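You operate a simulated robot arm through the tools that you are given. There is no shell and no other tool. Be economical: measure what you need, move in short steps, check, and stop when the job is done.

The job below is to be done with a simulated two-armed robot. You get a single attempt, and the scene is never put back.

JOB
On the top of the packing table, fold the grey cloth in half, so that its two long edges meet.

Only the result counts: the job must be done as asked and must still hold three seconds after the hand-in. Knocking over, shifting, dropping, spilling or breaking anything else fails it. Flat cloth is picked up by pressing the open fingertips on it (5 to 10 N) and closing them slowly along it; thin cloth reads only 2 to 8 mm in the jaws.

ROBOT AND FRAMES
Two 7-joint arms with two-finger parallel grippers on one trunk, on a base that drives. Base frame: it is fixed to the floor where the robot stands at the start and does not move with it; the origin is under the middle of the robot, x ahead of it, y to its left, z up. Units: mm, degrees, N and s.
The left shoulder is at the start at [60, 189, 1103], the right one opposite. Places, roughly: top of the packing table [600, -100, 800]. Payload 3.43 kg a hand.
The tool frame of a hand sits at the grasp point between the pads (the TCP): z along the fingers, y along the line on which they close. The tips reach 30 mm beyond it. Largest opening 94 mm; finger width 28, thickness 10; the body of the gripper, 50 by 96 mm, starts 55 mm behind the TCP.
Orientation is told as [roll, pitch, yaw] about the base's x, y, z axes, in that order, counted from this pose: with the fingers straight down and closing along the base's y, the tool's x points along the base's -x, its y along +y and its z along -z.

CONTROLS
- The arms move only by the tool apply_moves. It takes "left_deltas", "right_deltas" or both (then of equal length, played together; a hand with none holds still); each is a list of rows, each a list of 3 entries, a list of its own where there are three numbers: the shift along the base's x, y, z in mm, then the turn, a rotation vector about the base's x, y, z in degrees, then the closure, from 0 (fully open) to 1 (shut). In form: [[[x, y, z], [ax, ay, az], fingers], ...]. A call has 1 to 8 rows; each row shifts and turns the commanded pose from where the row before left it. Each row takes 0.2 s and may step no farther than 50 mm and 8.6 degrees from the row before; otherwise, or with a gripper value out of range, the whole call is refused. Where a pose cannot be reached the arm comes as near as it can. A force on the tool above 40 N (or 10 N above the force at the start of the call, whichever is more), or a blocked arm, ends the call early, and 0.2 s more pass. Each finger travels about 153 mm/s and halts on what it meets, pressing with about 41 N; the grip force reading is that of the motor and also rises with nothing between the fingers. The clock runs only during rows and for 0.2 s after the last one: add rows that do not move to give the fingers time. The reply holds the time, the measured pose of the TCP, the force on the tool along the base axes, the opening and the grip force, in the units named above and with some noise, with the torque about the TCP (base axes, N m) and any sound that the robot's microphone picked up.
- Cameras (640 x 400 px; columns grow to the right, rows downward): "scene" is now at [4.9, 19.8, 1641.8]; the picture's right is [0.29, -0.96, 0.00], its down [-0.81, -0.25, -0.53] and it looks along [0.51, 0.16, -0.85] (base axes); focal length 265 px, centre (320, 200). "left" rides on the left gripper at [76, -14, -102] in its tool frame; the picture's right is [0.18, 0.98, 0.00], its down [-0.75, 0.14, -0.64] and it looks along [-0.63, 0.12, 0.77] (tool axes); focal length 243 px, centre (320, 200). "right" rides on the right gripper at [76, 14, -103] in its tool frame; the picture's right is [-0.18, 0.98, 0.00], its down [-0.75, -0.14, -0.64] and it looks along [-0.63, -0.12, 0.77] (tool axes); focal length 243 px, centre (320, 200). There is no depth. A picture from a camera that has moved, and an enlarged one, comes with that camera's place and axes in the base frame and with its lens.
- grab_frame(camera): a new picture of that camera. It takes no simulated time.
- raise_lower(by): slides the trunk up (or, below 0, down) by that many mm; the arms and the scene camera ride with it, the base frame stays. It gives what a move gives, with no picture.
- drive_base(legs): drives the robot by 1 to 6 legs, each [ahead, left, turn to the left] in mm, mm and degrees, along the robot's own axes; the way and the turn of a leg run together, so that a leg with both is an arc; at most 1500 mm and 180 degrees a leg. The arms and the cameras ride along, it lands a little off, and it stops where it bumps. It gives what a move gives.
- head_to(pan, tilt): turns the head with the scene camera to pan (to the left, within 86 degrees either way) and tilt (down, from -29 to 69), counted from straight ahead of the robot. It gives what a move gives.
- close_up(camera, box): a new picture of the part [left, top, right, bottom] of that camera's present view, enlarged. It takes no simulated time.
- finish_job(): hands the job in; it is judged then, once.

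Go step by step. Nothing tells you exact positions but the pictures and the camera data: compare them with the known pose of the tool, close in by small moves and look again before you grip or let go. The budget is 120 turns and 100 pictures, counting those below and the enlarged ones. Unless the task says otherwise, let go and move clear before handing in, and close with one line.

The tools are called after ">>>" as a command line: name --argument value ..., lists and objects as JSON in quotes. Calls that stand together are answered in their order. apply_moves: Moves the arms, as the interface text tells. Its arguments: {"type":"object","properties":{"left_deltas":{"type":"array"},"right_deltas":{"type":"array"}},"required":[]} The other tools are called the same way: raise_lower (by) slides the trunk up or down; drive_base (legs) drives the base; head_to (pan, tilt) turns the head that bears the scene camera; grab_frame (camera) takes a picture; close_up (camera, box) takes an enlarged picture of a part of a camera's view; finish_job () hands the job in.

At the start:

```text
clock: 0.0
left_tcp_pos: [430.9, 312.8, 994.9]
left_tcp_rot: [0.0, -0.1, 0.0]
left_contact_force: [-0.6, -0.2, -0.3]
left_moment: [0.0, -0.02, -0.01]
left_gripper_width: 93.7
left_grip_force: 0.0
right_tcp_pos: [347.1, -44.3, 997.2]
right_tcp_rot: [0.0, 0.0, 0.0]
right_contact_force: [0.0, -0.5, 0.3]
right_moment: [0.0, -0.01, 0.0]
right_gripper_width: 94.2
right_grip_force: 0.0
trunk travel left (down, up): [-775.0, 215.0]
robot x, y, heading: [2.3, 2.7, -0.0]
head pan, tilt: [17.0, 57.8]
```

scene: 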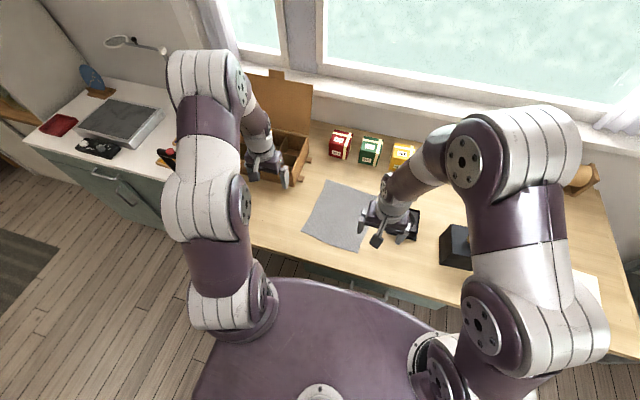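
right: 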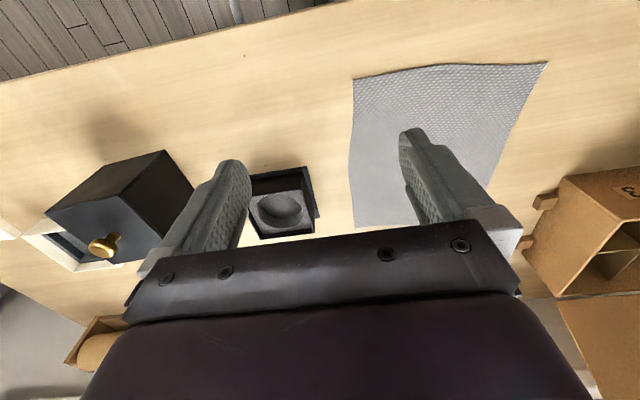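
left: 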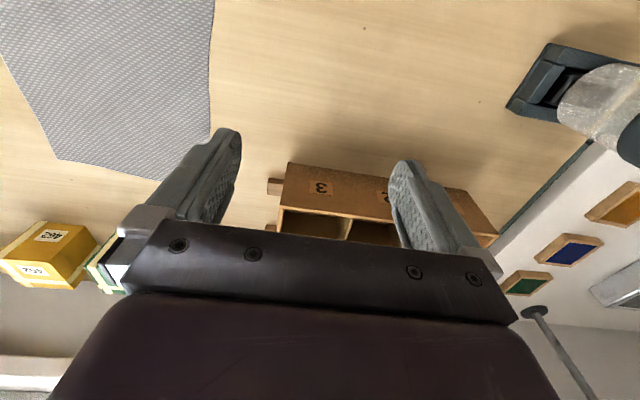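

The grey cloth lies ahead, partly hidden by the right hand. I'll move the right hand aside and look again.

>>> apply_moves --right_deltas '[[[0, -50, 20], [0, 0, 0], 0], [[0, -50, 0], [0, 0, 0], 0], [[0, -50, 0], [0, 0, 0], 0], [[0, -40, 0], [0, 0, 0], 0]]'

>>> close_up --camera "scene" --box '[240, 110, 480, 260]'

>>> grab_frame --camera "left"

```text
refused: row 1 steps farther than a row can; nothing moved
```

```text
2.67 times, centred on (360, 185) of scene
camera zoom: at [4.9, 19.8, 1641.8], right [0.29, -0.96, 0.0], down [-0.81, -0.25, -0.53], along [0.51, 0.16, -0.85], focal length 706 px, centre (213, 240)
```

zoom: 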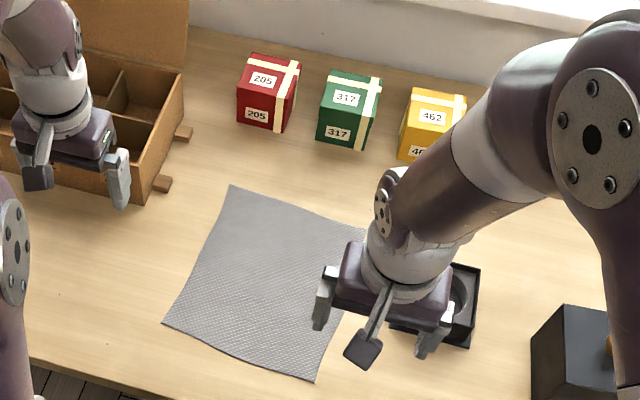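

```text
95 pictures are left
camera left: at [356.2, 299.6, 1096.9], right [-0.18, 0.98, 0.0], down [0.75, 0.14, 0.64], along [0.63, 0.12, -0.77], focal length 243 px, centre (320, 200)
```

left: 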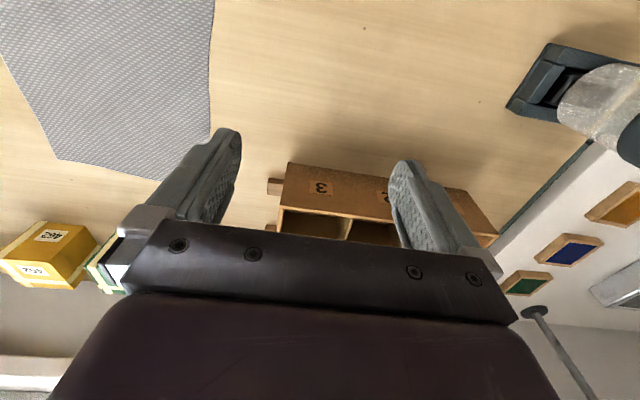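

I keep the plan, with smaller steps for the right hand.

>>> apply_moves --right_deltas '[[[0, -40, 20], [0, 0, 0], 0], [[0, -45, 0], [0, 0, 0], 0], [[0, -45, 0], [0, 0, 0], 0], [[0, -45, 0], [0, 0, 0], 0]]'

>>> close_up --camera "scene" --box '[260, 140, 460, 265]'

>>> grab_frame --camera "right"

```text
clock: 1.0
left_tcp_pos: [430.4, 312.1, 995.1]
left_tcp_rot: [0.1, 0.0, 0.0]
left_contact_force: [-0.7, -0.6, 1.0]
left_moment: [-0.03, -0.02, -0.02]
left_gripper_width: 94.0
left_grip_force: 0.1
right_tcp_pos: [345.5, -222.2, 1018.1]
right_tcp_rot: [0.1, 0.0, -0.1]
right_contact_force: [0.3, -0.7, 0.7]
right_moment: [0.0, 0.03, -0.04]
right_gripper_width: 93.7
right_grip_force: 0.0
trunk travel left (down, up): [-775.0, 215.0]
robot x, y, heading: [-1.1, -0.3, 0.2]
head pan, tilt: [17.0, 57.8]
```

```text
3.20 times, centred on (360, 202) of scene
camera zoom: at [4.5, 17.6, 1641.8], right [0.29, -0.96, 0.0], down [-0.81, -0.25, -0.53], along [0.51, 0.16, -0.85], focal length 848 px, centre (192, 192)
```

zoom: 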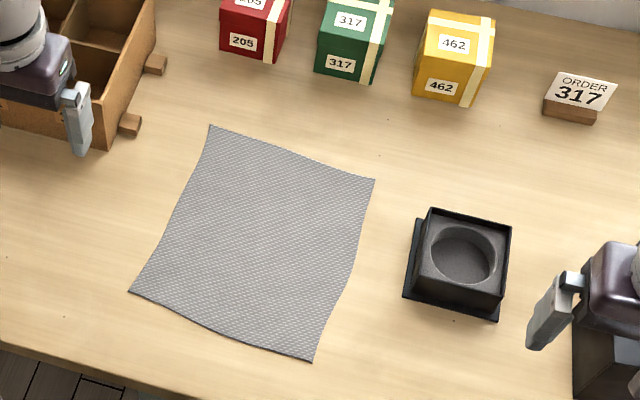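

```text
93 pictures are left
camera right: at [267.9, -208.9, 1119.7], right [0.18, 0.98, 0.0], down [0.75, -0.14, 0.64], along [0.63, -0.12, -0.77], focal length 243 px, centre (320, 200)
```

right: 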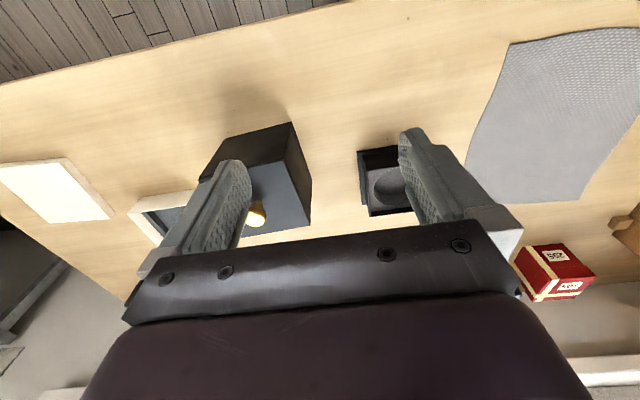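

Cross-checking the cameras puts the table top at about z=797. The cloth corners are then roughly A(609,184), B(590,-26), C(368,204) and D(349,-5), so the long edges run along x. I plan to carry edge AC onto BD, with the right hand at the near corner and the left hand at the far one. First I'll check how much room there is to drive closer.

>>> head_to --pan 60 --tilt 62

>>> grab_frame --camera "scene"

```text
clock: 2.1
left_tcp_pos: [430.5, 313.9, 993.8]
left_tcp_rot: [0.0, 0.0, 0.0]
left_contact_force: [0.7, -0.8, -0.3]
left_moment: [0.03, -0.02, 0.02]
left_gripper_width: 93.9
left_grip_force: 0.0
right_tcp_pos: [344.7, -220.5, 1018.2]
right_tcp_rot: [0.0, 0.0, 0.0]
right_contact_force: [0.4, -0.2, 0.1]
right_moment: [0.02, 0.02, -0.01]
right_gripper_width: 93.8
right_grip_force: 0.1
trunk travel left (down, up): [-775.0, 215.0]
robot x, y, heading: [1.6, 1.6, -0.2]
head pan, tilt: [60.0, 62.0]
```

```text
92 pictures are left
camera scene: at [-29.1, 55.0, 1636.9], right [0.87, -0.5, 0.0], down [-0.44, -0.76, -0.47], along [0.24, 0.41, -0.88], focal length 265 px, centre (320, 200)
```

scene: 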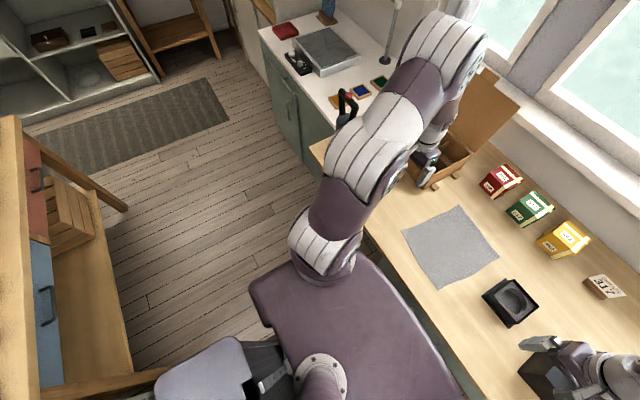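

The picture doesn't show whether driving closer is safe, so I'll test in the air whether the left hand already reaches the far edge from here.

>>> apply_moves --left_deltas '[[[0, -45, 0], [0, 0, 0], 0], [[0, -45, 0], [0, 0, 0], 0], [[0, -45, 0], [0, 0, 0], 0], [[45, 0, 0], [0, 0, 0], 0], [[45, 0, 0], [0, 0, 0], 0], [[45, 0, 0], [0, 0, 0], 0], [[19, 0, -40], [0, 0, 0], 0], [[0, 0, -45], [0, 0, 0], 0]]'

>>> apply_moves --left_deltas '[[[-2, -45, 0], [0, 0, 0], 0], [[-3, -45, 0], [0, 0, 0], 0], [[-5, -45, 0], [0, 0, 0], 0], [[-5, -45, 0], [0, 0, 0], 0], [[-5, -15, -40], [0, 0, 0], 0]]'

>>> head_to --pan 17 --tilt 57.8

>>> grab_frame --camera "scene"

```text
clock: 3.9
left_tcp_pos: [585.5, 178.3, 907.2]
left_tcp_rot: [0.0, 0.1, 0.0]
left_contact_force: [-0.7, 0.0, 0.7]
left_moment: [-0.01, -0.03, 0.02]
left_gripper_width: 94.1
left_grip_force: 0.2
right_tcp_pos: [345.6, -220.8, 1016.5]
right_tcp_rot: [0.1, 0.0, 0.0]
right_contact_force: [0.2, -0.5, 0.2]
right_moment: [0.01, 0.0, 0.0]
right_gripper_width: 93.9
right_grip_force: 0.1
trunk travel left (down, up): [-775.0, 215.0]
robot x, y, heading: [-1.2, 4.4, -0.1]
head pan, tilt: [60.0, 62.0]
```

```text
clock: 5.1
left_tcp_pos: [565.0, -16.8, 869.8]
left_tcp_rot: [0.1, 0.0, 0.0]
left_contact_force: [-0.5, -0.5, 0.1]
left_moment: [0.02, -0.01, -0.02]
left_gripper_width: 94.1
left_grip_force: 0.0
right_tcp_pos: [346.5, -219.9, 1017.2]
right_tcp_rot: [0.0, -0.1, 0.1]
right_contact_force: [0.8, -1.2, 0.3]
right_moment: [0.01, -0.01, 0.0]
right_gripper_width: 94.1
right_grip_force: 0.1
trunk travel left (down, up): [-775.0, 215.0]
robot x, y, heading: [1.3, -2.7, -0.1]
head pan, tilt: [60.0, 62.0]
```

```text
clock: 6.2
left_tcp_pos: [564.1, -17.1, 870.0]
left_tcp_rot: [0.0, 0.0, 0.0]
left_contact_force: [0.2, 0.7, -0.5]
left_moment: [0.01, -0.01, -0.01]
left_gripper_width: 93.9
left_grip_force: 0.1
right_tcp_pos: [345.7, -221.1, 1017.8]
right_tcp_rot: [0.0, 0.1, 0.1]
right_contact_force: [1.2, 0.2, 0.8]
right_moment: [0.03, 0.0, 0.0]
right_gripper_width: 94.1
right_grip_force: 0.0
trunk travel left (down, up): [-775.0, 215.0]
robot x, y, heading: [0.1, 4.6, -0.0]
head pan, tilt: [17.0, 57.8]
```

```text
91 pictures are left
camera scene: at [5.0, 19.8, 1641.8], right [0.29, -0.96, 0.0], down [-0.81, -0.25, -0.53], along [0.51, 0.16, -0.85], focal length 265 px, centre (320, 200)
```

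scene: 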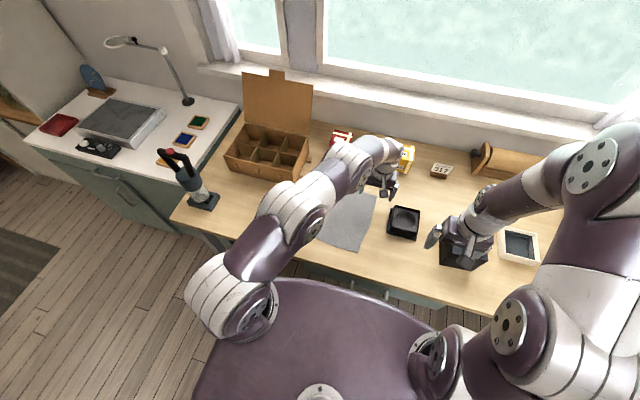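

The left hand reaches both far corners, so no driving is needed. I'll park it to the left, then bring the right hand over near corner C.

>>> apply_moves --left_deltas '[[[-20, 10, 40], [0, 0, 0], 0], [[-20, 10, 40], [0, 0, 0], 0], [[-20, 10, 40], [0, 0, 0], 0], [[-20, 45, 0], [0, 0, 0], 0], [[-20, 45, 0], [0, 0, 0], 0], [[-20, 45, 0], [0, 0, 0], 0], [[-20, 45, 0], [0, 0, 0], 0], [[-20, 45, 0], [0, 0, 0], 0]]'

>>> apply_moves --left_deltas '[[[-15, 45, 0], [0, 0, 0], 0], [[-15, 45, 0], [0, 0, 0], 0], [[-10, 45, 0], [0, 0, 0], 0], [[-10, 35, 0], [0, 0, 0], 0]]'

>>> apply_moves --right_deltas '[[[0, 48, 0], [0, 0, 0], 0.2], [[0, 48, 0], [0, 0, 0], 0.4], [[5, 48, 0], [0, 0, 0], 0.5], [[10, 48, 0], [0, 0, 0], 0.6], [[10, 48, 0], [0, 0, 0], 0.6], [[10, 48, 0], [0, 0, 0], 0.6], [[0, 48, 0], [0, 0, 0], 0.6], [[0, 48, 0], [0, 0, 0], 0.6]]'

>>> grab_frame --camera "right"

>>> grab_frame --camera "scene"

```text
clock: 8.0
left_tcp_pos: [403.8, 239.8, 991.7]
left_tcp_rot: [-0.1, -0.1, 0.1]
left_contact_force: [-0.5, 0.1, -1.1]
left_moment: [0.01, -0.02, 0.0]
left_gripper_width: 93.9
left_grip_force: 0.0
right_tcp_pos: [344.3, -219.0, 1018.0]
right_tcp_rot: [-0.1, 0.0, -0.1]
right_contact_force: [-0.3, -0.1, 0.4]
right_moment: [-0.01, 0.02, 0.07]
right_gripper_width: 94.1
right_grip_force: 0.0
trunk travel left (down, up): [-775.0, 215.0]
robot x, y, heading: [-4.2, -0.6, -0.1]
head pan, tilt: [17.0, 57.8]
```

```text
clock: 9.0
left_tcp_pos: [351.1, 409.7, 988.4]
left_tcp_rot: [-0.1, 0.0, 0.0]
left_contact_force: [0.3, 0.0, 0.1]
left_moment: [-0.01, -0.02, 0.01]
left_gripper_width: 93.9
left_grip_force: 0.1
right_tcp_pos: [344.9, -220.6, 1018.0]
right_tcp_rot: [0.0, 0.0, 0.0]
right_contact_force: [-0.6, 0.4, -0.7]
right_moment: [-0.02, 0.0, 0.02]
right_gripper_width: 94.1
right_grip_force: 0.1
trunk travel left (down, up): [-775.0, 215.0]
robot x, y, heading: [-1.4, -2.2, -0.0]
head pan, tilt: [17.0, 57.8]
```

```text
clock: 10.8
left_tcp_pos: [352.0, 407.6, 989.0]
left_tcp_rot: [-0.1, 0.0, 0.1]
left_contact_force: [-0.3, 1.3, -0.5]
left_moment: [0.02, -0.02, -0.02]
left_gripper_width: 94.1
left_grip_force: 0.0
right_tcp_pos: [381.2, 166.6, 1014.6]
right_tcp_rot: [-0.2, 0.1, 0.1]
right_contact_force: [-0.1, -0.7, 0.7]
right_moment: [-0.04, -0.01, -0.02]
right_gripper_width: 37.7
right_grip_force: 0.0
trunk travel left (down, up): [-775.0, 215.0]
robot x, y, heading: [-4.2, 3.8, -0.4]
head pan, tilt: [17.0, 57.8]
```

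```text
90 pictures are left
camera right: at [304.6, 179.8, 1115.9], right [0.18, 0.98, 0.0], down [0.75, -0.14, 0.64], along [0.63, -0.12, -0.77], focal length 243 px, centre (320, 200)
```

right: 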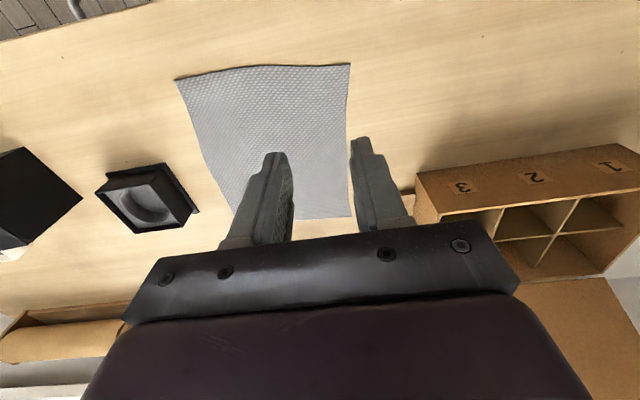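

```text
89 pictures are left
camera scene: at [5.1, 21.8, 1641.7], right [0.29, -0.96, 0.0], down [-0.81, -0.25, -0.53], along [0.51, 0.15, -0.85], focal length 265 px, centre (320, 200)
```

scene: 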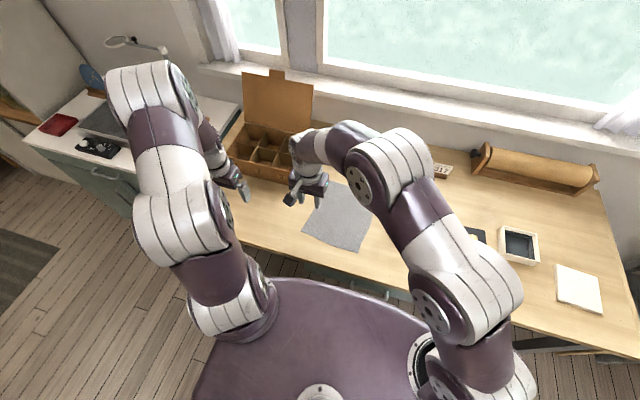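

The right camera agrees: C is near (370,202) and the surface is at about 797. I'll lower the right hand over the near end of edge AC, with both tips just inside the edge.

>>> apply_moves --right_deltas '[[[6, 6, -45], [0, 0, 0], 0.74], [[0, 6, -45], [0, 0, 0], 0.74], [[0, 0, -45], [0, 0, 0], 0.74], [[0, 0, -35], [0, 0, 0], 0.74], [[0, 0, 0], [0, 0, 0], 0.74]]'

>>> grab_frame --camera "right"

>>> close_up --camera "scene" --box '[260, 140, 420, 260]'

```text
clock: 12.0
left_tcp_pos: [351.0, 407.5, 989.6]
left_tcp_rot: [0.0, 0.2, -0.1]
left_contact_force: [-0.1, 0.4, -0.9]
left_moment: [0.02, 0.01, -0.03]
left_gripper_width: 94.0
left_grip_force: 0.1
right_tcp_pos: [388.1, 175.5, 846.0]
right_tcp_rot: [0.1, -0.1, 0.0]
right_contact_force: [-0.3, -0.2, -0.1]
right_moment: [-0.04, 0.0, 0.0]
right_gripper_width: 24.2
right_grip_force: 0.1
trunk travel left (down, up): [-775.0, 215.0]
robot x, y, heading: [-1.7, -1.1, -0.0]
head pan, tilt: [17.0, 57.8]
```

```text
88 pictures are left
camera right: at [312.4, 189.7, 947.5], right [0.18, 0.98, 0.0], down [0.75, -0.14, 0.64], along [0.63, -0.12, -0.77], focal length 243 px, centre (320, 200)
```

right: 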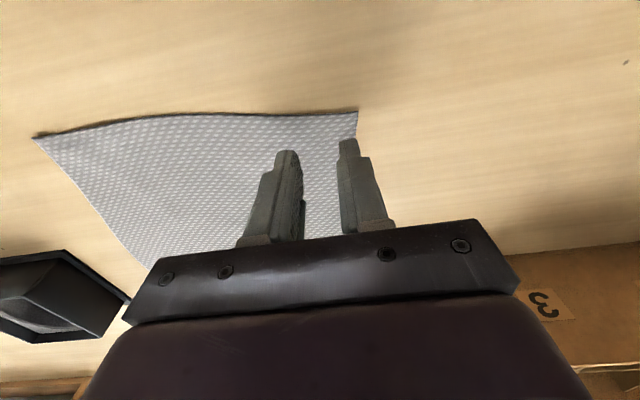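

```text
3.33 times, centred on (340, 200) of scene
camera zoom: at [4.2, 19.5, 1641.8], right [0.29, -0.96, 0.0], down [-0.81, -0.25, -0.53], along [0.51, 0.16, -0.85], focal length 883 px, centre (253, 200)
```

zoom: 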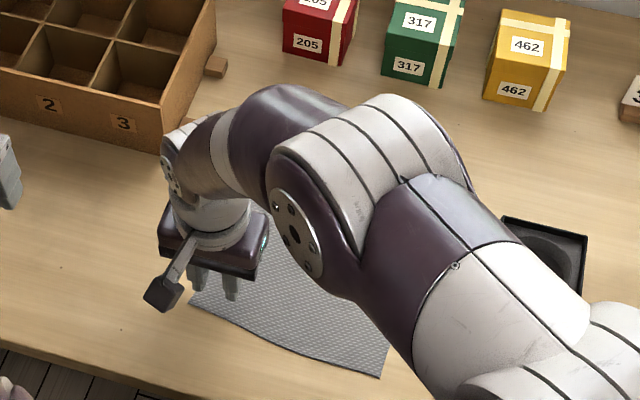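

The tips are about 19 mm above the cloth and just inside the edge. I'll lower them until they touch.

>>> apply_moves --right_deltas '[[[0, 0, -8], [0, 0, 0], 0.74], [[0, 0, -6], [0, 0, 0], 0.74], [[0, 0, -3], [0, 0, 0], 0.74], [[0, 0, 0], [0, 0, 0], 0.74]]'

```text
clock: 13.0
left_tcp_pos: [350.6, 407.6, 989.8]
left_tcp_rot: [0.0, 0.0, 0.0]
left_contact_force: [0.6, -0.8, 0.7]
left_moment: [0.01, -0.02, 0.01]
left_gripper_width: 94.2
left_grip_force: 0.0
right_tcp_pos: [389.5, 176.6, 830.0]
right_tcp_rot: [0.2, -0.1, 0.0]
right_contact_force: [1.8, -1.7, 10.6]
right_moment: [-0.03, 0.01, -0.01]
right_gripper_width: 24.0
right_grip_force: 0.1
trunk travel left (down, up): [-775.0, 215.0]
robot x, y, heading: [-3.7, 3.0, -0.4]
head pan, tilt: [17.0, 57.8]
```

There is contact at TCP z=830 with about 10 N. I'll ease off slightly and close slowly.

>>> apply_moves --right_deltas '[[[0, 0, 0.5], [0, 0, 0], 0.77], [[0, 0, 0], [0, 0, 0], 0.81], [[0, 0, 0], [0, 0, 0], 0.85], [[0, 0, 0], [0, 0, 0], 0.89], [[0, 0, 0], [0, 0, 0], 0.93], [[0, 0, 0], [0, 0, 0], 0.97], [[0, 0, 0], [0, 0, 0], 1.0], [[0, 0, 0], [0, 0, 0], 1.0]]'

>>> grab_frame --camera "right"

```text
clock: 14.8
left_tcp_pos: [351.7, 406.9, 989.6]
left_tcp_rot: [0.0, 0.0, 0.0]
left_contact_force: [-0.3, -0.9, -0.3]
left_moment: [-0.01, 0.0, 0.04]
left_gripper_width: 94.3
left_grip_force: 0.1
right_tcp_pos: [388.3, 177.2, 831.0]
right_tcp_rot: [0.1, 0.1, -0.1]
right_contact_force: [-0.1, 0.9, 9.2]
right_moment: [0.04, 0.07, 0.0]
right_gripper_width: 1.7
right_grip_force: 36.7
trunk travel left (down, up): [-775.0, 215.0]
robot x, y, heading: [1.4, 0.4, 0.1]
head pan, tilt: [17.0, 57.8]
```

```text
86 pictures are left
camera right: at [310.9, 190.2, 933.4], right [0.18, 0.98, 0.0], down [0.75, -0.14, 0.64], along [0.63, -0.12, -0.77], focal length 243 px, centre (320, 200)
```

right: 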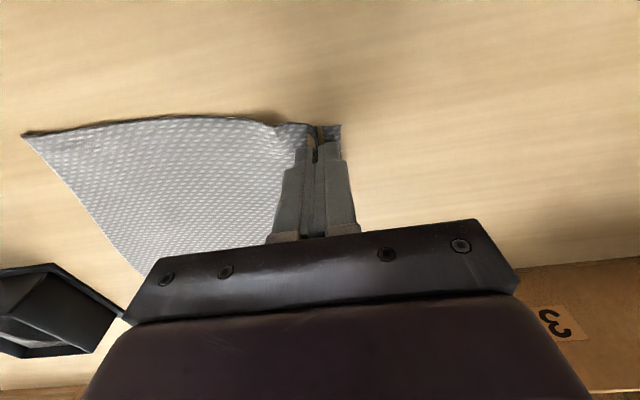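

A ridge of cloth seems to be gathered between the fingers. I'll lift a little and look.

>>> apply_moves --right_deltas '[[[0, 0, 12], [0, 0, 0], 1], [[0, -5, 13], [0, 0, 0], 1], [[0, -5, 15], [0, 0, 0], 1], [[0, 0, 0], [0, 0, 0], 1]]'

>>> grab_frame --camera "right"

>>> grab_frame --camera "left"

```text
clock: 15.8
left_tcp_pos: [351.6, 407.6, 990.0]
left_tcp_rot: [0.1, 0.0, 0.0]
left_contact_force: [0.1, -0.1, -1.1]
left_moment: [-0.01, -0.01, -0.01]
left_gripper_width: 94.0
left_grip_force: 0.1
right_tcp_pos: [388.3, 166.5, 870.7]
right_tcp_rot: [0.0, 0.0, -0.1]
right_contact_force: [-0.3, -1.4, -0.6]
right_moment: [0.03, 0.02, 0.01]
right_gripper_width: 1.8
right_grip_force: 36.5
trunk travel left (down, up): [-775.0, 215.0]
robot x, y, heading: [1.5, -2.8, 0.0]
head pan, tilt: [17.0, 57.8]
```

```text
85 pictures are left
camera right: at [311.3, 180.1, 973.1], right [0.18, 0.98, 0.0], down [0.75, -0.14, 0.64], along [0.63, -0.12, -0.77], focal length 243 px, centre (320, 200)
```

right: 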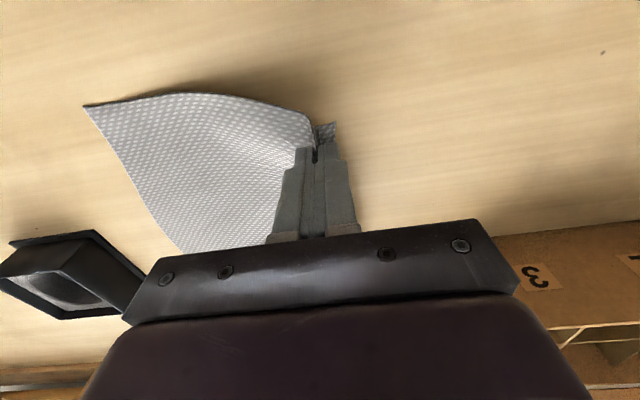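

```text
84 pictures are left
camera left: at [277.4, 394.0, 1091.6], right [-0.18, 0.98, 0.0], down [0.75, 0.14, 0.64], along [0.63, 0.12, -0.77], focal length 243 px, centre (320, 200)
```

left: 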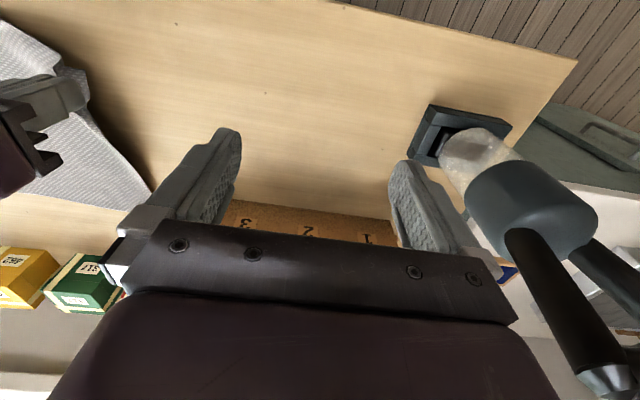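

The cloth is gripped. I'll carry the near corner to an interim spot nearer the far corner, so the edge stays slack. Then I'll bring the left hand over far corner A.

>>> apply_moves --right_deltas '[[[8, -17, 8], [0, 0, 0], 1], [[8, -17, 6], [0, 0, 0], 1], [[8, -17, 6], [0, 0, 0], 1], [[8, -17, 0], [0, 0, 0], 1], [[8, -17, 0], [0, 0, 0], 1], [[7, -17, 0], [0, 0, 0], 1]]'

>>> apply_moves --left_deltas '[[[35, -25, 10], [0, 0, 0], 0.4], [[35, -33, 0], [0, 0, 0], 0.74], [[35, -33, 0], [0, 0, 0], 0.74], [[35, -33, 0], [0, 0, 0], 0.74], [[35, -33, 0], [0, 0, 0], 0.74], [[35, -33, 0], [0, 0, 0], 0.74], [[27, -33, 0], [0, 0, 0], 0.74], [[0, -4, 0], [0, 0, 0], 0.74]]'

>>> grab_frame --camera "left"

>>> grab_frame --camera "scene"

>>> grab_frame --camera "right"

```text
clock: 17.2
left_tcp_pos: [353.5, 406.7, 989.7]
left_tcp_rot: [0.0, 0.1, 0.1]
left_contact_force: [1.1, -0.5, -0.4]
left_moment: [-0.01, -0.01, 0.0]
left_gripper_width: 94.1
left_grip_force: 0.0
right_tcp_pos: [434.9, 63.1, 891.0]
right_tcp_rot: [-0.1, 0.0, 0.0]
right_contact_force: [0.1, 0.1, 0.0]
right_moment: [-0.01, 0.01, 0.02]
right_gripper_width: 2.0
right_grip_force: 36.7
trunk travel left (down, up): [-775.0, 215.0]
robot x, y, heading: [-1.2, 3.9, -0.1]
head pan, tilt: [17.0, 57.8]
```

```text
clock: 19.0
left_tcp_pos: [591.9, 179.4, 997.2]
left_tcp_rot: [0.0, 0.1, 0.0]
left_contact_force: [-0.5, -0.5, 0.2]
left_moment: [-0.03, -0.04, 0.01]
left_gripper_width: 24.3
left_grip_force: 0.1
right_tcp_pos: [433.7, 64.2, 891.0]
right_tcp_rot: [0.0, 0.0, 0.0]
right_contact_force: [-0.1, -0.3, -0.5]
right_moment: [0.0, -0.01, -0.03]
right_gripper_width: 1.9
right_grip_force: 36.8
trunk travel left (down, up): [-775.0, 215.0]
robot x, y, heading: [-1.1, 0.3, -0.2]
head pan, tilt: [17.0, 57.8]
```

```text
83 pictures are left
camera left: at [517.2, 166.5, 1100.3], right [-0.18, 0.98, 0.0], down [0.75, 0.14, 0.64], along [0.63, 0.12, -0.77], focal length 243 px, centre (320, 200)
```

left: 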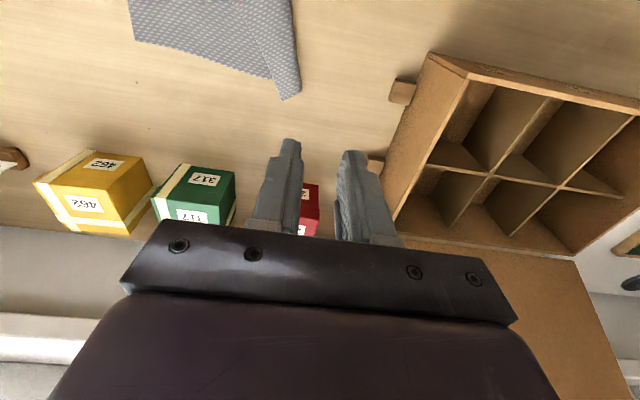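

```text
82 pictures are left
camera scene: at [4.0, 20.4, 1641.8], right [0.29, -0.96, 0.0], down [-0.81, -0.25, -0.53], along [0.51, 0.16, -0.85], focal length 265 px, centre (320, 200)
```

scene: 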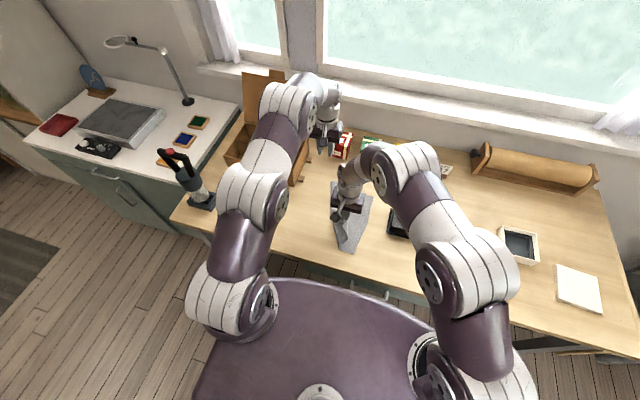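

```text
81 pictures are left
camera right: at [357.2, 78.4, 993.7], right [0.18, 0.98, 0.0], down [0.75, -0.14, 0.64], along [0.63, -0.12, -0.77], focal length 243 px, centre (320, 200)
```

right: 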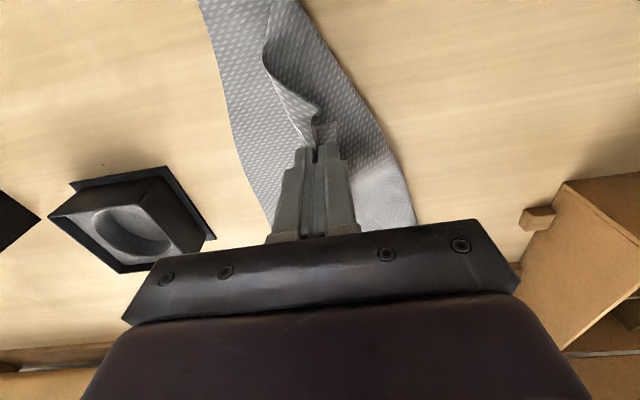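

Far corner A has slid to about (618,147). I'll look closer before gripping there.

>>> close_up --camera "left" --box '[120, 0, 344, 140]'

>>> close_up --camera "scene" --box '[290, 140, 450, 260]'

```text
2.86 times, centred on (232, 70) of left
camera zoom: at [517.2, 166.5, 1100.3], right [-0.18, 0.98, 0.0], down [0.75, 0.14, 0.64], along [0.63, 0.12, -0.77], focal length 693 px, centre (571, 571)
```

zoom: 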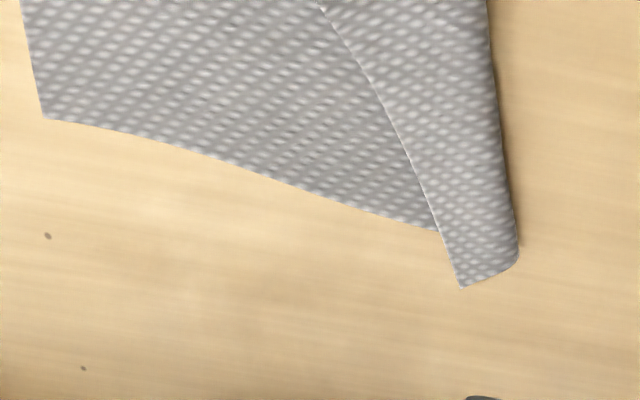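

```text
3.33 times, centred on (370, 200) of scene
camera zoom: at [4.0, 20.4, 1641.8], right [0.29, -0.96, 0.0], down [-0.81, -0.25, -0.53], along [0.51, 0.16, -0.85], focal length 883 px, centre (153, 200)
```

zoom: 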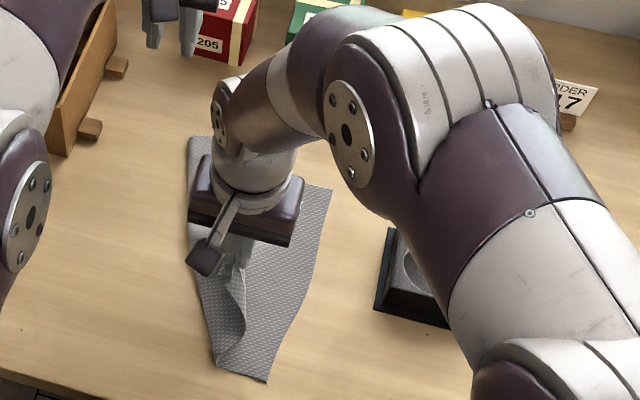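

The far corner has folded into a narrow flap. I'll bring the right hand partway back so the edge straightens and the flap opens.

>>> apply_moves --right_deltas '[[[-6, 15, 5], [0, 0, 0], 1], [[-6, 15, 0], [0, 0, 0], 1], [[-8, 12, -5], [0, 0, 0], 1], [[-8, 10, -5], [0, 0, 0], 1]]'

>>> grab_frame --camera "left"

>>> close_up --camera "scene" --box '[200, 80, 440, 260]'

```text
clock: 20.0
left_tcp_pos: [591.7, 180.1, 998.8]
left_tcp_rot: [0.1, 0.0, 0.0]
left_contact_force: [-0.1, -1.0, -0.4]
left_moment: [0.03, 0.01, 0.0]
left_gripper_width: 24.3
left_grip_force: 0.1
right_tcp_pos: [405.9, 117.1, 885.4]
right_tcp_rot: [0.0, 0.0, 0.0]
right_contact_force: [0.2, 1.2, -0.4]
right_moment: [-0.01, 0.0, 0.0]
right_gripper_width: 1.7
right_grip_force: 36.4
trunk travel left (down, up): [-775.0, 215.0]
robot x, y, heading: [-0.3, -3.3, -0.1]
head pan, tilt: [17.0, 57.8]
```

```text
78 pictures are left
camera left: at [517.2, 166.8, 1100.1], right [-0.18, 0.98, 0.0], down [0.75, 0.14, 0.64], along [0.63, 0.12, -0.77], focal length 243 px, centre (320, 200)
```

left: 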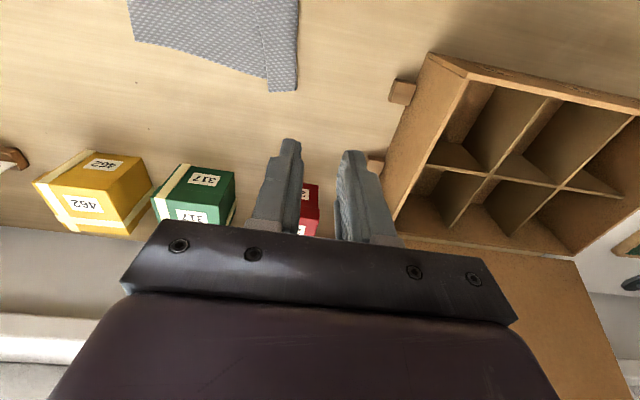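

```text
2.22 times, centred on (320, 170) of scene
camera zoom: at [4.4, 20.4, 1641.8], right [0.29, -0.96, 0.0], down [-0.81, -0.25, -0.53], along [0.51, 0.16, -0.85], focal length 589 px, centre (320, 267)
```

zoom: 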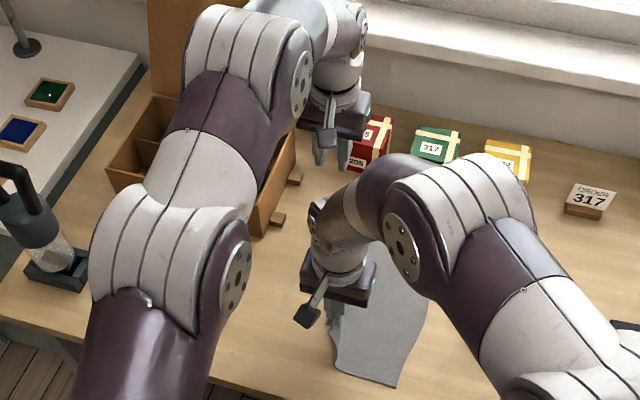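

There is plenty of space between the arms. I'll take the right hand back further to undo the flap.

>>> apply_moves --right_deltas '[[[-5, 12, 0], [0, 0, 0], 1], [[-5, 12, 0], [0, 0, 0], 1], [[-3, 12, 0], [0, 0, 0], 1], [[-3, 12, -5], [0, 0, 0], 1]]'

>>> grab_frame --camera "left"

>>> close_up --camera "scene" --box '[200, 80, 440, 260]'

```text
clock: 21.0
left_tcp_pos: [592.4, 181.3, 997.6]
left_tcp_rot: [0.0, 0.0, 0.0]
left_contact_force: [0.2, 0.7, 0.4]
left_moment: [-0.02, -0.02, 0.02]
left_gripper_width: 24.4
left_grip_force: 0.1
right_tcp_pos: [390.5, 166.6, 881.2]
right_tcp_rot: [0.1, -0.1, 0.0]
right_contact_force: [0.6, 0.5, -0.5]
right_moment: [-0.02, 0.03, 0.03]
right_gripper_width: 1.9
right_grip_force: 36.4
trunk travel left (down, up): [-775.0, 215.0]
robot x, y, heading: [2.5, 0.4, -0.1]
head pan, tilt: [17.0, 57.8]
```

```text
76 pictures are left
camera left: at [517.5, 166.9, 1099.9], right [-0.18, 0.98, 0.0], down [0.75, 0.14, 0.64], along [0.63, 0.12, -0.77], focal length 243 px, centre (320, 200)
```

left: 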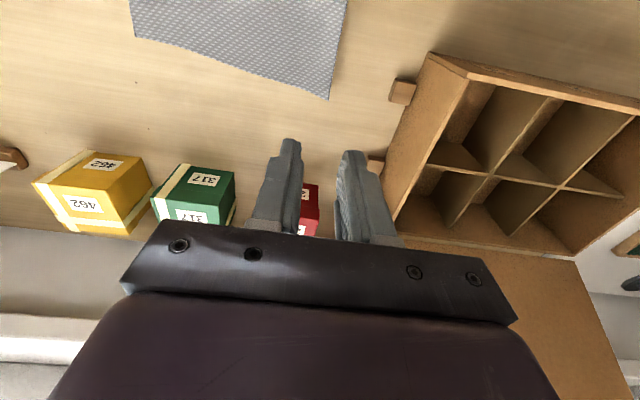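

```text
2.22 times, centred on (320, 170) of scene
camera zoom: at [4.9, 20.5, 1641.8], right [0.29, -0.96, 0.0], down [-0.81, -0.25, -0.53], along [0.51, 0.16, -0.85], focal length 589 px, centre (320, 267)
```

zoom: 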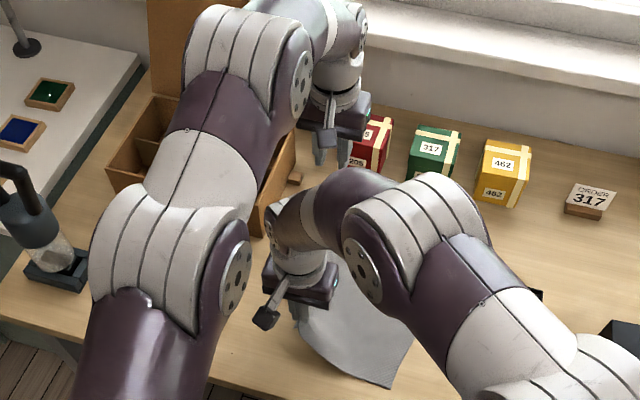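

The flap is gone, A is near (608,194), and the arms are clear of each other. I'll lower the left hand over the far end of the edge.

>>> apply_moves --left_deltas '[[[-1, -6, -40], [0, 0, 0], 0.74], [[0, 0, -40], [0, 0, 0], 0.74], [[0, 0, -40], [0, 0, 0], 0.74], [[0, 0, -32], [0, 0, 0], 0.74], [[0, 0, 0], [0, 0, 0], 0.74]]'

>>> grab_frame --camera "left"

>>> close_up --camera "scene" --box '[200, 80, 440, 260]'

```text
clock: 22.2
left_tcp_pos: [592.8, 179.3, 850.5]
left_tcp_rot: [0.0, -0.8, 0.3]
left_contact_force: [-0.8, 0.3, -0.1]
left_moment: [0.0, 0.02, -0.01]
left_gripper_width: 24.4
left_grip_force: 0.1
right_tcp_pos: [380.0, 150.3, 865.3]
right_tcp_rot: [-1.9, 1.6, -0.3]
right_contact_force: [0.4, -0.2, 0.3]
right_moment: [0.02, -0.04, -0.01]
right_gripper_width: 1.8
right_grip_force: 36.4
trunk travel left (down, up): [-775.0, 215.0]
robot x, y, heading: [0.4, -0.2, -0.2]
head pan, tilt: [17.0, 57.8]
```

```text
74 pictures are left
camera left: at [517.3, 166.0, 952.3], right [-0.19, 0.98, 0.0], down [0.74, 0.15, 0.65], along [0.64, 0.12, -0.76], focal length 243 px, centre (320, 200)
```

left: 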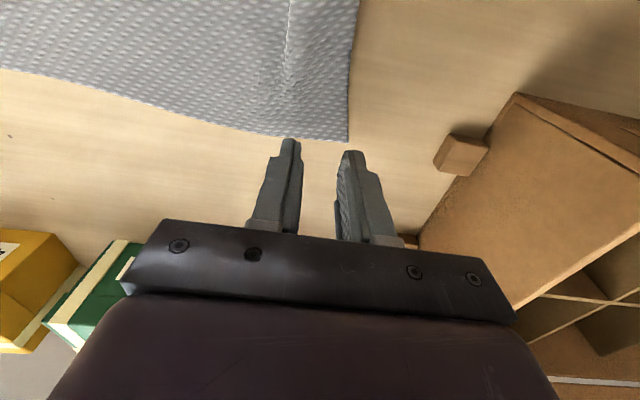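

```text
2.22 times, centred on (320, 170) of scene
camera zoom: at [4.3, 19.6, 1641.8], right [0.29, -0.96, 0.0], down [-0.81, -0.25, -0.53], along [0.51, 0.16, -0.85], focal length 589 px, centre (320, 267)
```

zoom: 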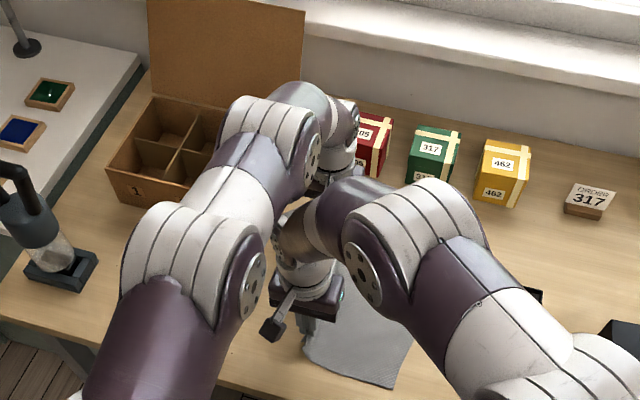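

The right hand got pushed aside: its wrist is touching the left forearm. I'll lean the right wrist away to -y while keeping its fingertips nearly in place.

>>> apply_moves --right_deltas '[[[2, -6, 0], [8, 0, 0], 1], [[2, -6, 0], [8, 0, 0], 1], [[1, -4, 0], [8, 0, 0], 1], [[0, 0, 0], [0, 0, 0], 1]]'

>>> close_up --camera "scene" --box '[200, 80, 440, 260]'

>>> grab_frame --camera "left"

```text
clock: 23.2
left_tcp_pos: [588.8, 177.5, 842.8]
left_tcp_rot: [0.0, 0.1, 0.1]
left_contact_force: [1.3, 0.2, 0.5]
left_moment: [-0.01, 0.02, 0.01]
left_gripper_width: 24.4
left_grip_force: 0.1
right_tcp_pos: [395.8, 149.0, 881.2]
right_tcp_rot: [24.1, -0.1, -0.1]
right_contact_force: [-0.7, 0.2, -0.4]
right_moment: [-0.02, 0.01, 0.01]
right_gripper_width: 1.9
right_grip_force: 36.7
trunk travel left (down, up): [-775.0, 215.0]
robot x, y, heading: [1.8, -0.2, -0.0]
head pan, tilt: [17.0, 57.8]
```

```text
2.22 times, centred on (320, 170) of scene
camera zoom: at [5.0, 20.4, 1641.8], right [0.29, -0.96, 0.0], down [-0.81, -0.25, -0.53], along [0.51, 0.16, -0.85], focal length 589 px, centre (320, 267)
```

zoom: 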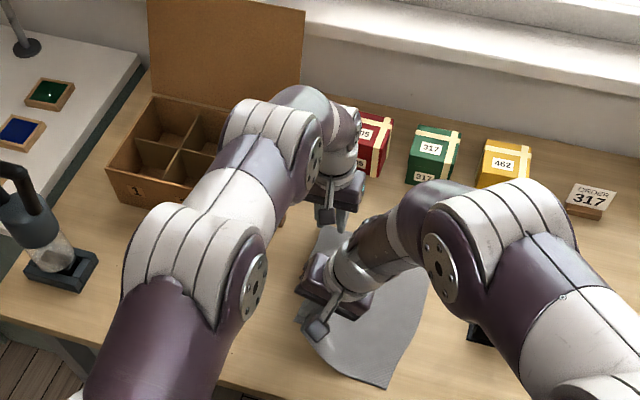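

```text
71 pictures are left
camera left: at [514.0, 163.8, 946.9], right [-0.18, 0.98, 0.0], down [0.75, 0.14, 0.64], along [0.63, 0.12, -0.77], focal length 243 px, centre (320, 200)
```

left: 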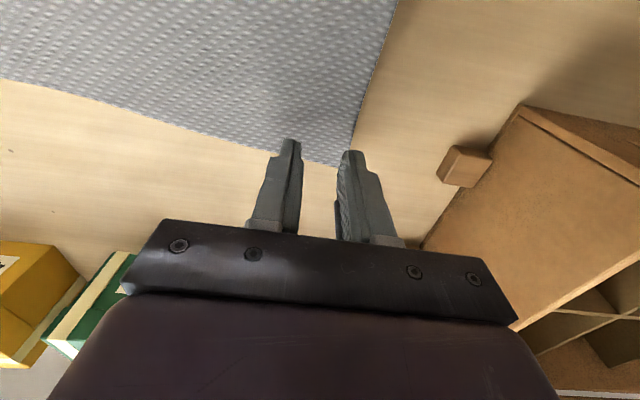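

The arms are clear now. The edge is at y of about 201 and A is near (600,203), so I'll shift the left hand 16 mm nearer and press down.

>>> apply_moves --left_deltas '[[[-15, 4, 0], [0, 0, 0], 0.74], [[0, 0, -7], [0, 0, 0], 0.74], [[0, 0, -5], [0, 0, 0], 0.74], [[0, 0, -2], [0, 0, 0], 0.74], [[0, 0, 0], [0, 0, 0], 0.74]]'

>>> grab_frame --camera "left"

```text
clock: 24.4
left_tcp_pos: [576.3, 180.1, 834.4]
left_tcp_rot: [-0.1, -0.1, 0.0]
left_contact_force: [-0.1, 0.6, 0.4]
left_moment: [0.0, -0.03, 0.0]
left_gripper_width: 24.2
left_grip_force: 0.1
right_tcp_pos: [396.6, 147.3, 881.1]
right_tcp_rot: [24.0, 0.1, 0.0]
right_contact_force: [-0.5, -1.0, -0.9]
right_moment: [-0.04, -0.01, 0.0]
right_gripper_width: 1.8
right_grip_force: 36.7
trunk travel left (down, up): [-775.0, 215.0]
robot x, y, heading: [1.7, 0.9, 0.0]
head pan, tilt: [17.0, 57.8]
```

```text
70 pictures are left
camera left: at [501.4, 166.1, 936.2], right [-0.18, 0.98, 0.0], down [0.75, 0.14, 0.64], along [0.63, 0.12, -0.77], focal length 243 px, centre (320, 200)
```

left: 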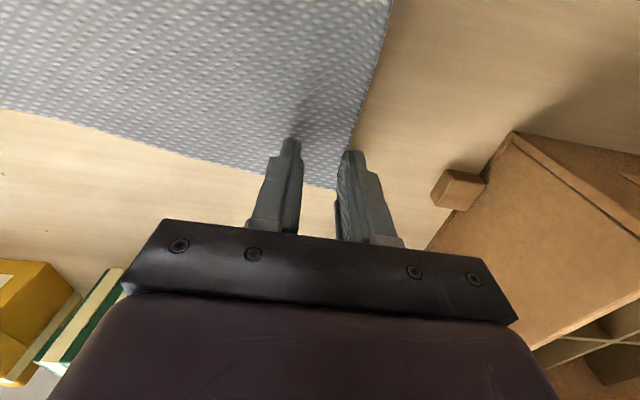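

The outer finger sits right at the edge. I'll shift it 4 mm inward and press.

>>> apply_moves --left_deltas '[[[0, -4, 0], [0, 0, 0], 0.74], [[0, 0, -3], [0, 0, 0], 0.74], [[0, 0, -2], [0, 0, 0], 0.74], [[0, 0, -1.5], [0, 0, 0], 0.74], [[0, 0, 0], [0, 0, 0], 0.74]]'

```text
clock: 25.6
left_tcp_pos: [575.8, 177.0, 831.7]
left_tcp_rot: [-0.1, -0.5, 0.0]
left_contact_force: [2.2, 3.6, 32.7]
left_moment: [0.15, 0.09, -0.03]
left_gripper_width: 24.4
left_grip_force: 0.0
right_tcp_pos: [393.4, 148.5, 881.1]
right_tcp_rot: [24.0, -0.3, 0.0]
right_contact_force: [0.1, 0.4, 0.0]
right_moment: [-0.02, 0.03, -0.01]
right_gripper_width: 1.9
right_grip_force: 36.2
trunk travel left (down, up): [-775.0, 215.0]
robot x, y, heading: [0.2, -2.8, 0.1]
head pan, tilt: [17.0, 57.8]
```

Force is 33 N, too much. I'll ease up about 2.5 mm.

>>> apply_moves --left_deltas '[[[0, 0, 1.5], [0, 0, 0], 0.74], [[0, 0, 1], [0, 0, 0], 0.74], [[0, 0, 0], [0, 0, 0], 0.74]]'

```text
clock: 26.4
left_tcp_pos: [575.3, 175.2, 831.5]
left_tcp_rot: [-0.1, -0.2, -0.2]
left_contact_force: [6.1, 3.7, 25.8]
left_moment: [0.14, -0.2, -0.04]
left_gripper_width: 24.8
left_grip_force: 0.2
right_tcp_pos: [395.1, 148.3, 880.3]
right_tcp_rot: [24.0, -0.2, 0.0]
right_contact_force: [0.3, 0.8, 0.6]
right_moment: [-0.03, -0.02, 0.05]
right_gripper_width: 1.7
right_grip_force: 36.6
trunk travel left (down, up): [-775.0, 215.0]
robot x, y, heading: [0.7, 1.3, -0.1]
head pan, tilt: [17.0, 57.8]
```

>>> apply_moves --left_deltas '[[[0, 0, 1], [0, 0, 0], 0.74], [[0, 0, 0], [0, 0, 0], 0.74]]'

```text
clock: 27.0
left_tcp_pos: [575.7, 174.3, 830.6]
left_tcp_rot: [0.0, -0.1, -0.1]
left_contact_force: [3.3, 1.4, 19.8]
left_moment: [0.07, -0.2, 0.02]
left_gripper_width: 24.6
left_grip_force: 0.1
right_tcp_pos: [395.4, 148.0, 882.0]
right_tcp_rot: [24.0, -0.1, 0.0]
right_contact_force: [-0.3, -0.4, 0.4]
right_moment: [-0.04, 0.01, 0.02]
right_gripper_width: 1.9
right_grip_force: 36.6
trunk travel left (down, up): [-775.0, 215.0]
robot x, y, heading: [-1.9, -0.0, -0.0]
head pan, tilt: [17.0, 57.8]
```

>>> apply_moves --left_deltas '[[[0, 0, 1.7], [0, 0, 0], 0.74], [[0, 0, 0], [0, 0, 0], 0.74]]'

>>> apply_moves --left_deltas '[[[0, 0, 0], [0, 0, 0], 0.77], [[0, 0, 0], [0, 0, 0], 0.81], [[0, 0, 0], [0, 0, 0], 0.85], [[0, 0, 0], [0, 0, 0], 0.89], [[0, 0, 0], [0, 0, 0], 0.93], [[0, 0, 0], [0, 0, 0], 0.97], [[0, 0, 0], [0, 0, 0], 1.0], [[0, 0, 0], [0, 0, 0], 1.0]]'

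>>> grab_frame --camera "left"

```text
clock: 27.6
left_tcp_pos: [574.3, 175.7, 830.7]
left_tcp_rot: [0.1, 0.1, 0.0]
left_contact_force: [0.6, -1.3, 8.4]
left_moment: [0.02, -0.07, 0.02]
left_gripper_width: 24.9
left_grip_force: 0.1
right_tcp_pos: [395.6, 147.4, 880.8]
right_tcp_rot: [24.1, 0.0, 0.0]
right_contact_force: [0.2, -0.5, -0.6]
right_moment: [-0.02, -0.01, 0.01]
right_gripper_width: 1.9
right_grip_force: 36.6
trunk travel left (down, up): [-775.0, 215.0]
robot x, y, heading: [-0.7, 2.3, -0.4]
head pan, tilt: [17.0, 57.8]
```

```text
clock: 29.4
left_tcp_pos: [575.3, 175.5, 832.2]
left_tcp_rot: [-0.1, 0.0, 0.1]
left_contact_force: [0.5, -0.1, 0.4]
left_moment: [0.0, 0.04, -0.01]
left_gripper_width: 1.9
left_grip_force: 36.5
right_tcp_pos: [395.6, 148.6, 880.7]
right_tcp_rot: [24.1, 0.0, 0.0]
right_contact_force: [0.0, 0.2, -0.1]
right_moment: [-0.05, -0.02, -0.03]
right_gripper_width: 1.8
right_grip_force: 36.8
trunk travel left (down, up): [-775.0, 215.0]
robot x, y, heading: [-4.1, 1.1, 0.1]
head pan, tilt: [17.0, 57.8]
```

```text
69 pictures are left
camera left: at [501.6, 161.5, 934.4], right [-0.18, 0.98, 0.0], down [0.75, 0.14, 0.64], along [0.63, 0.12, -0.77], focal length 243 px, centre (320, 200)
```

left: 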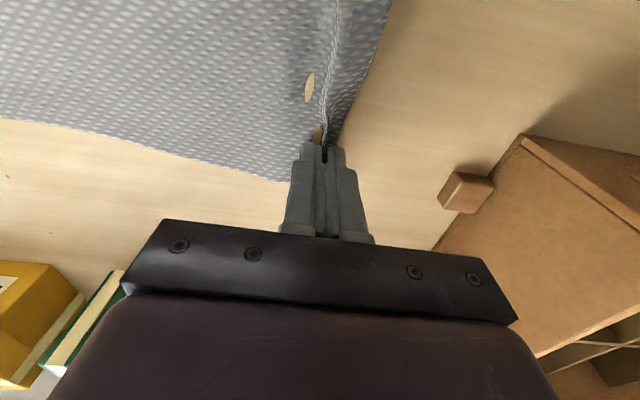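

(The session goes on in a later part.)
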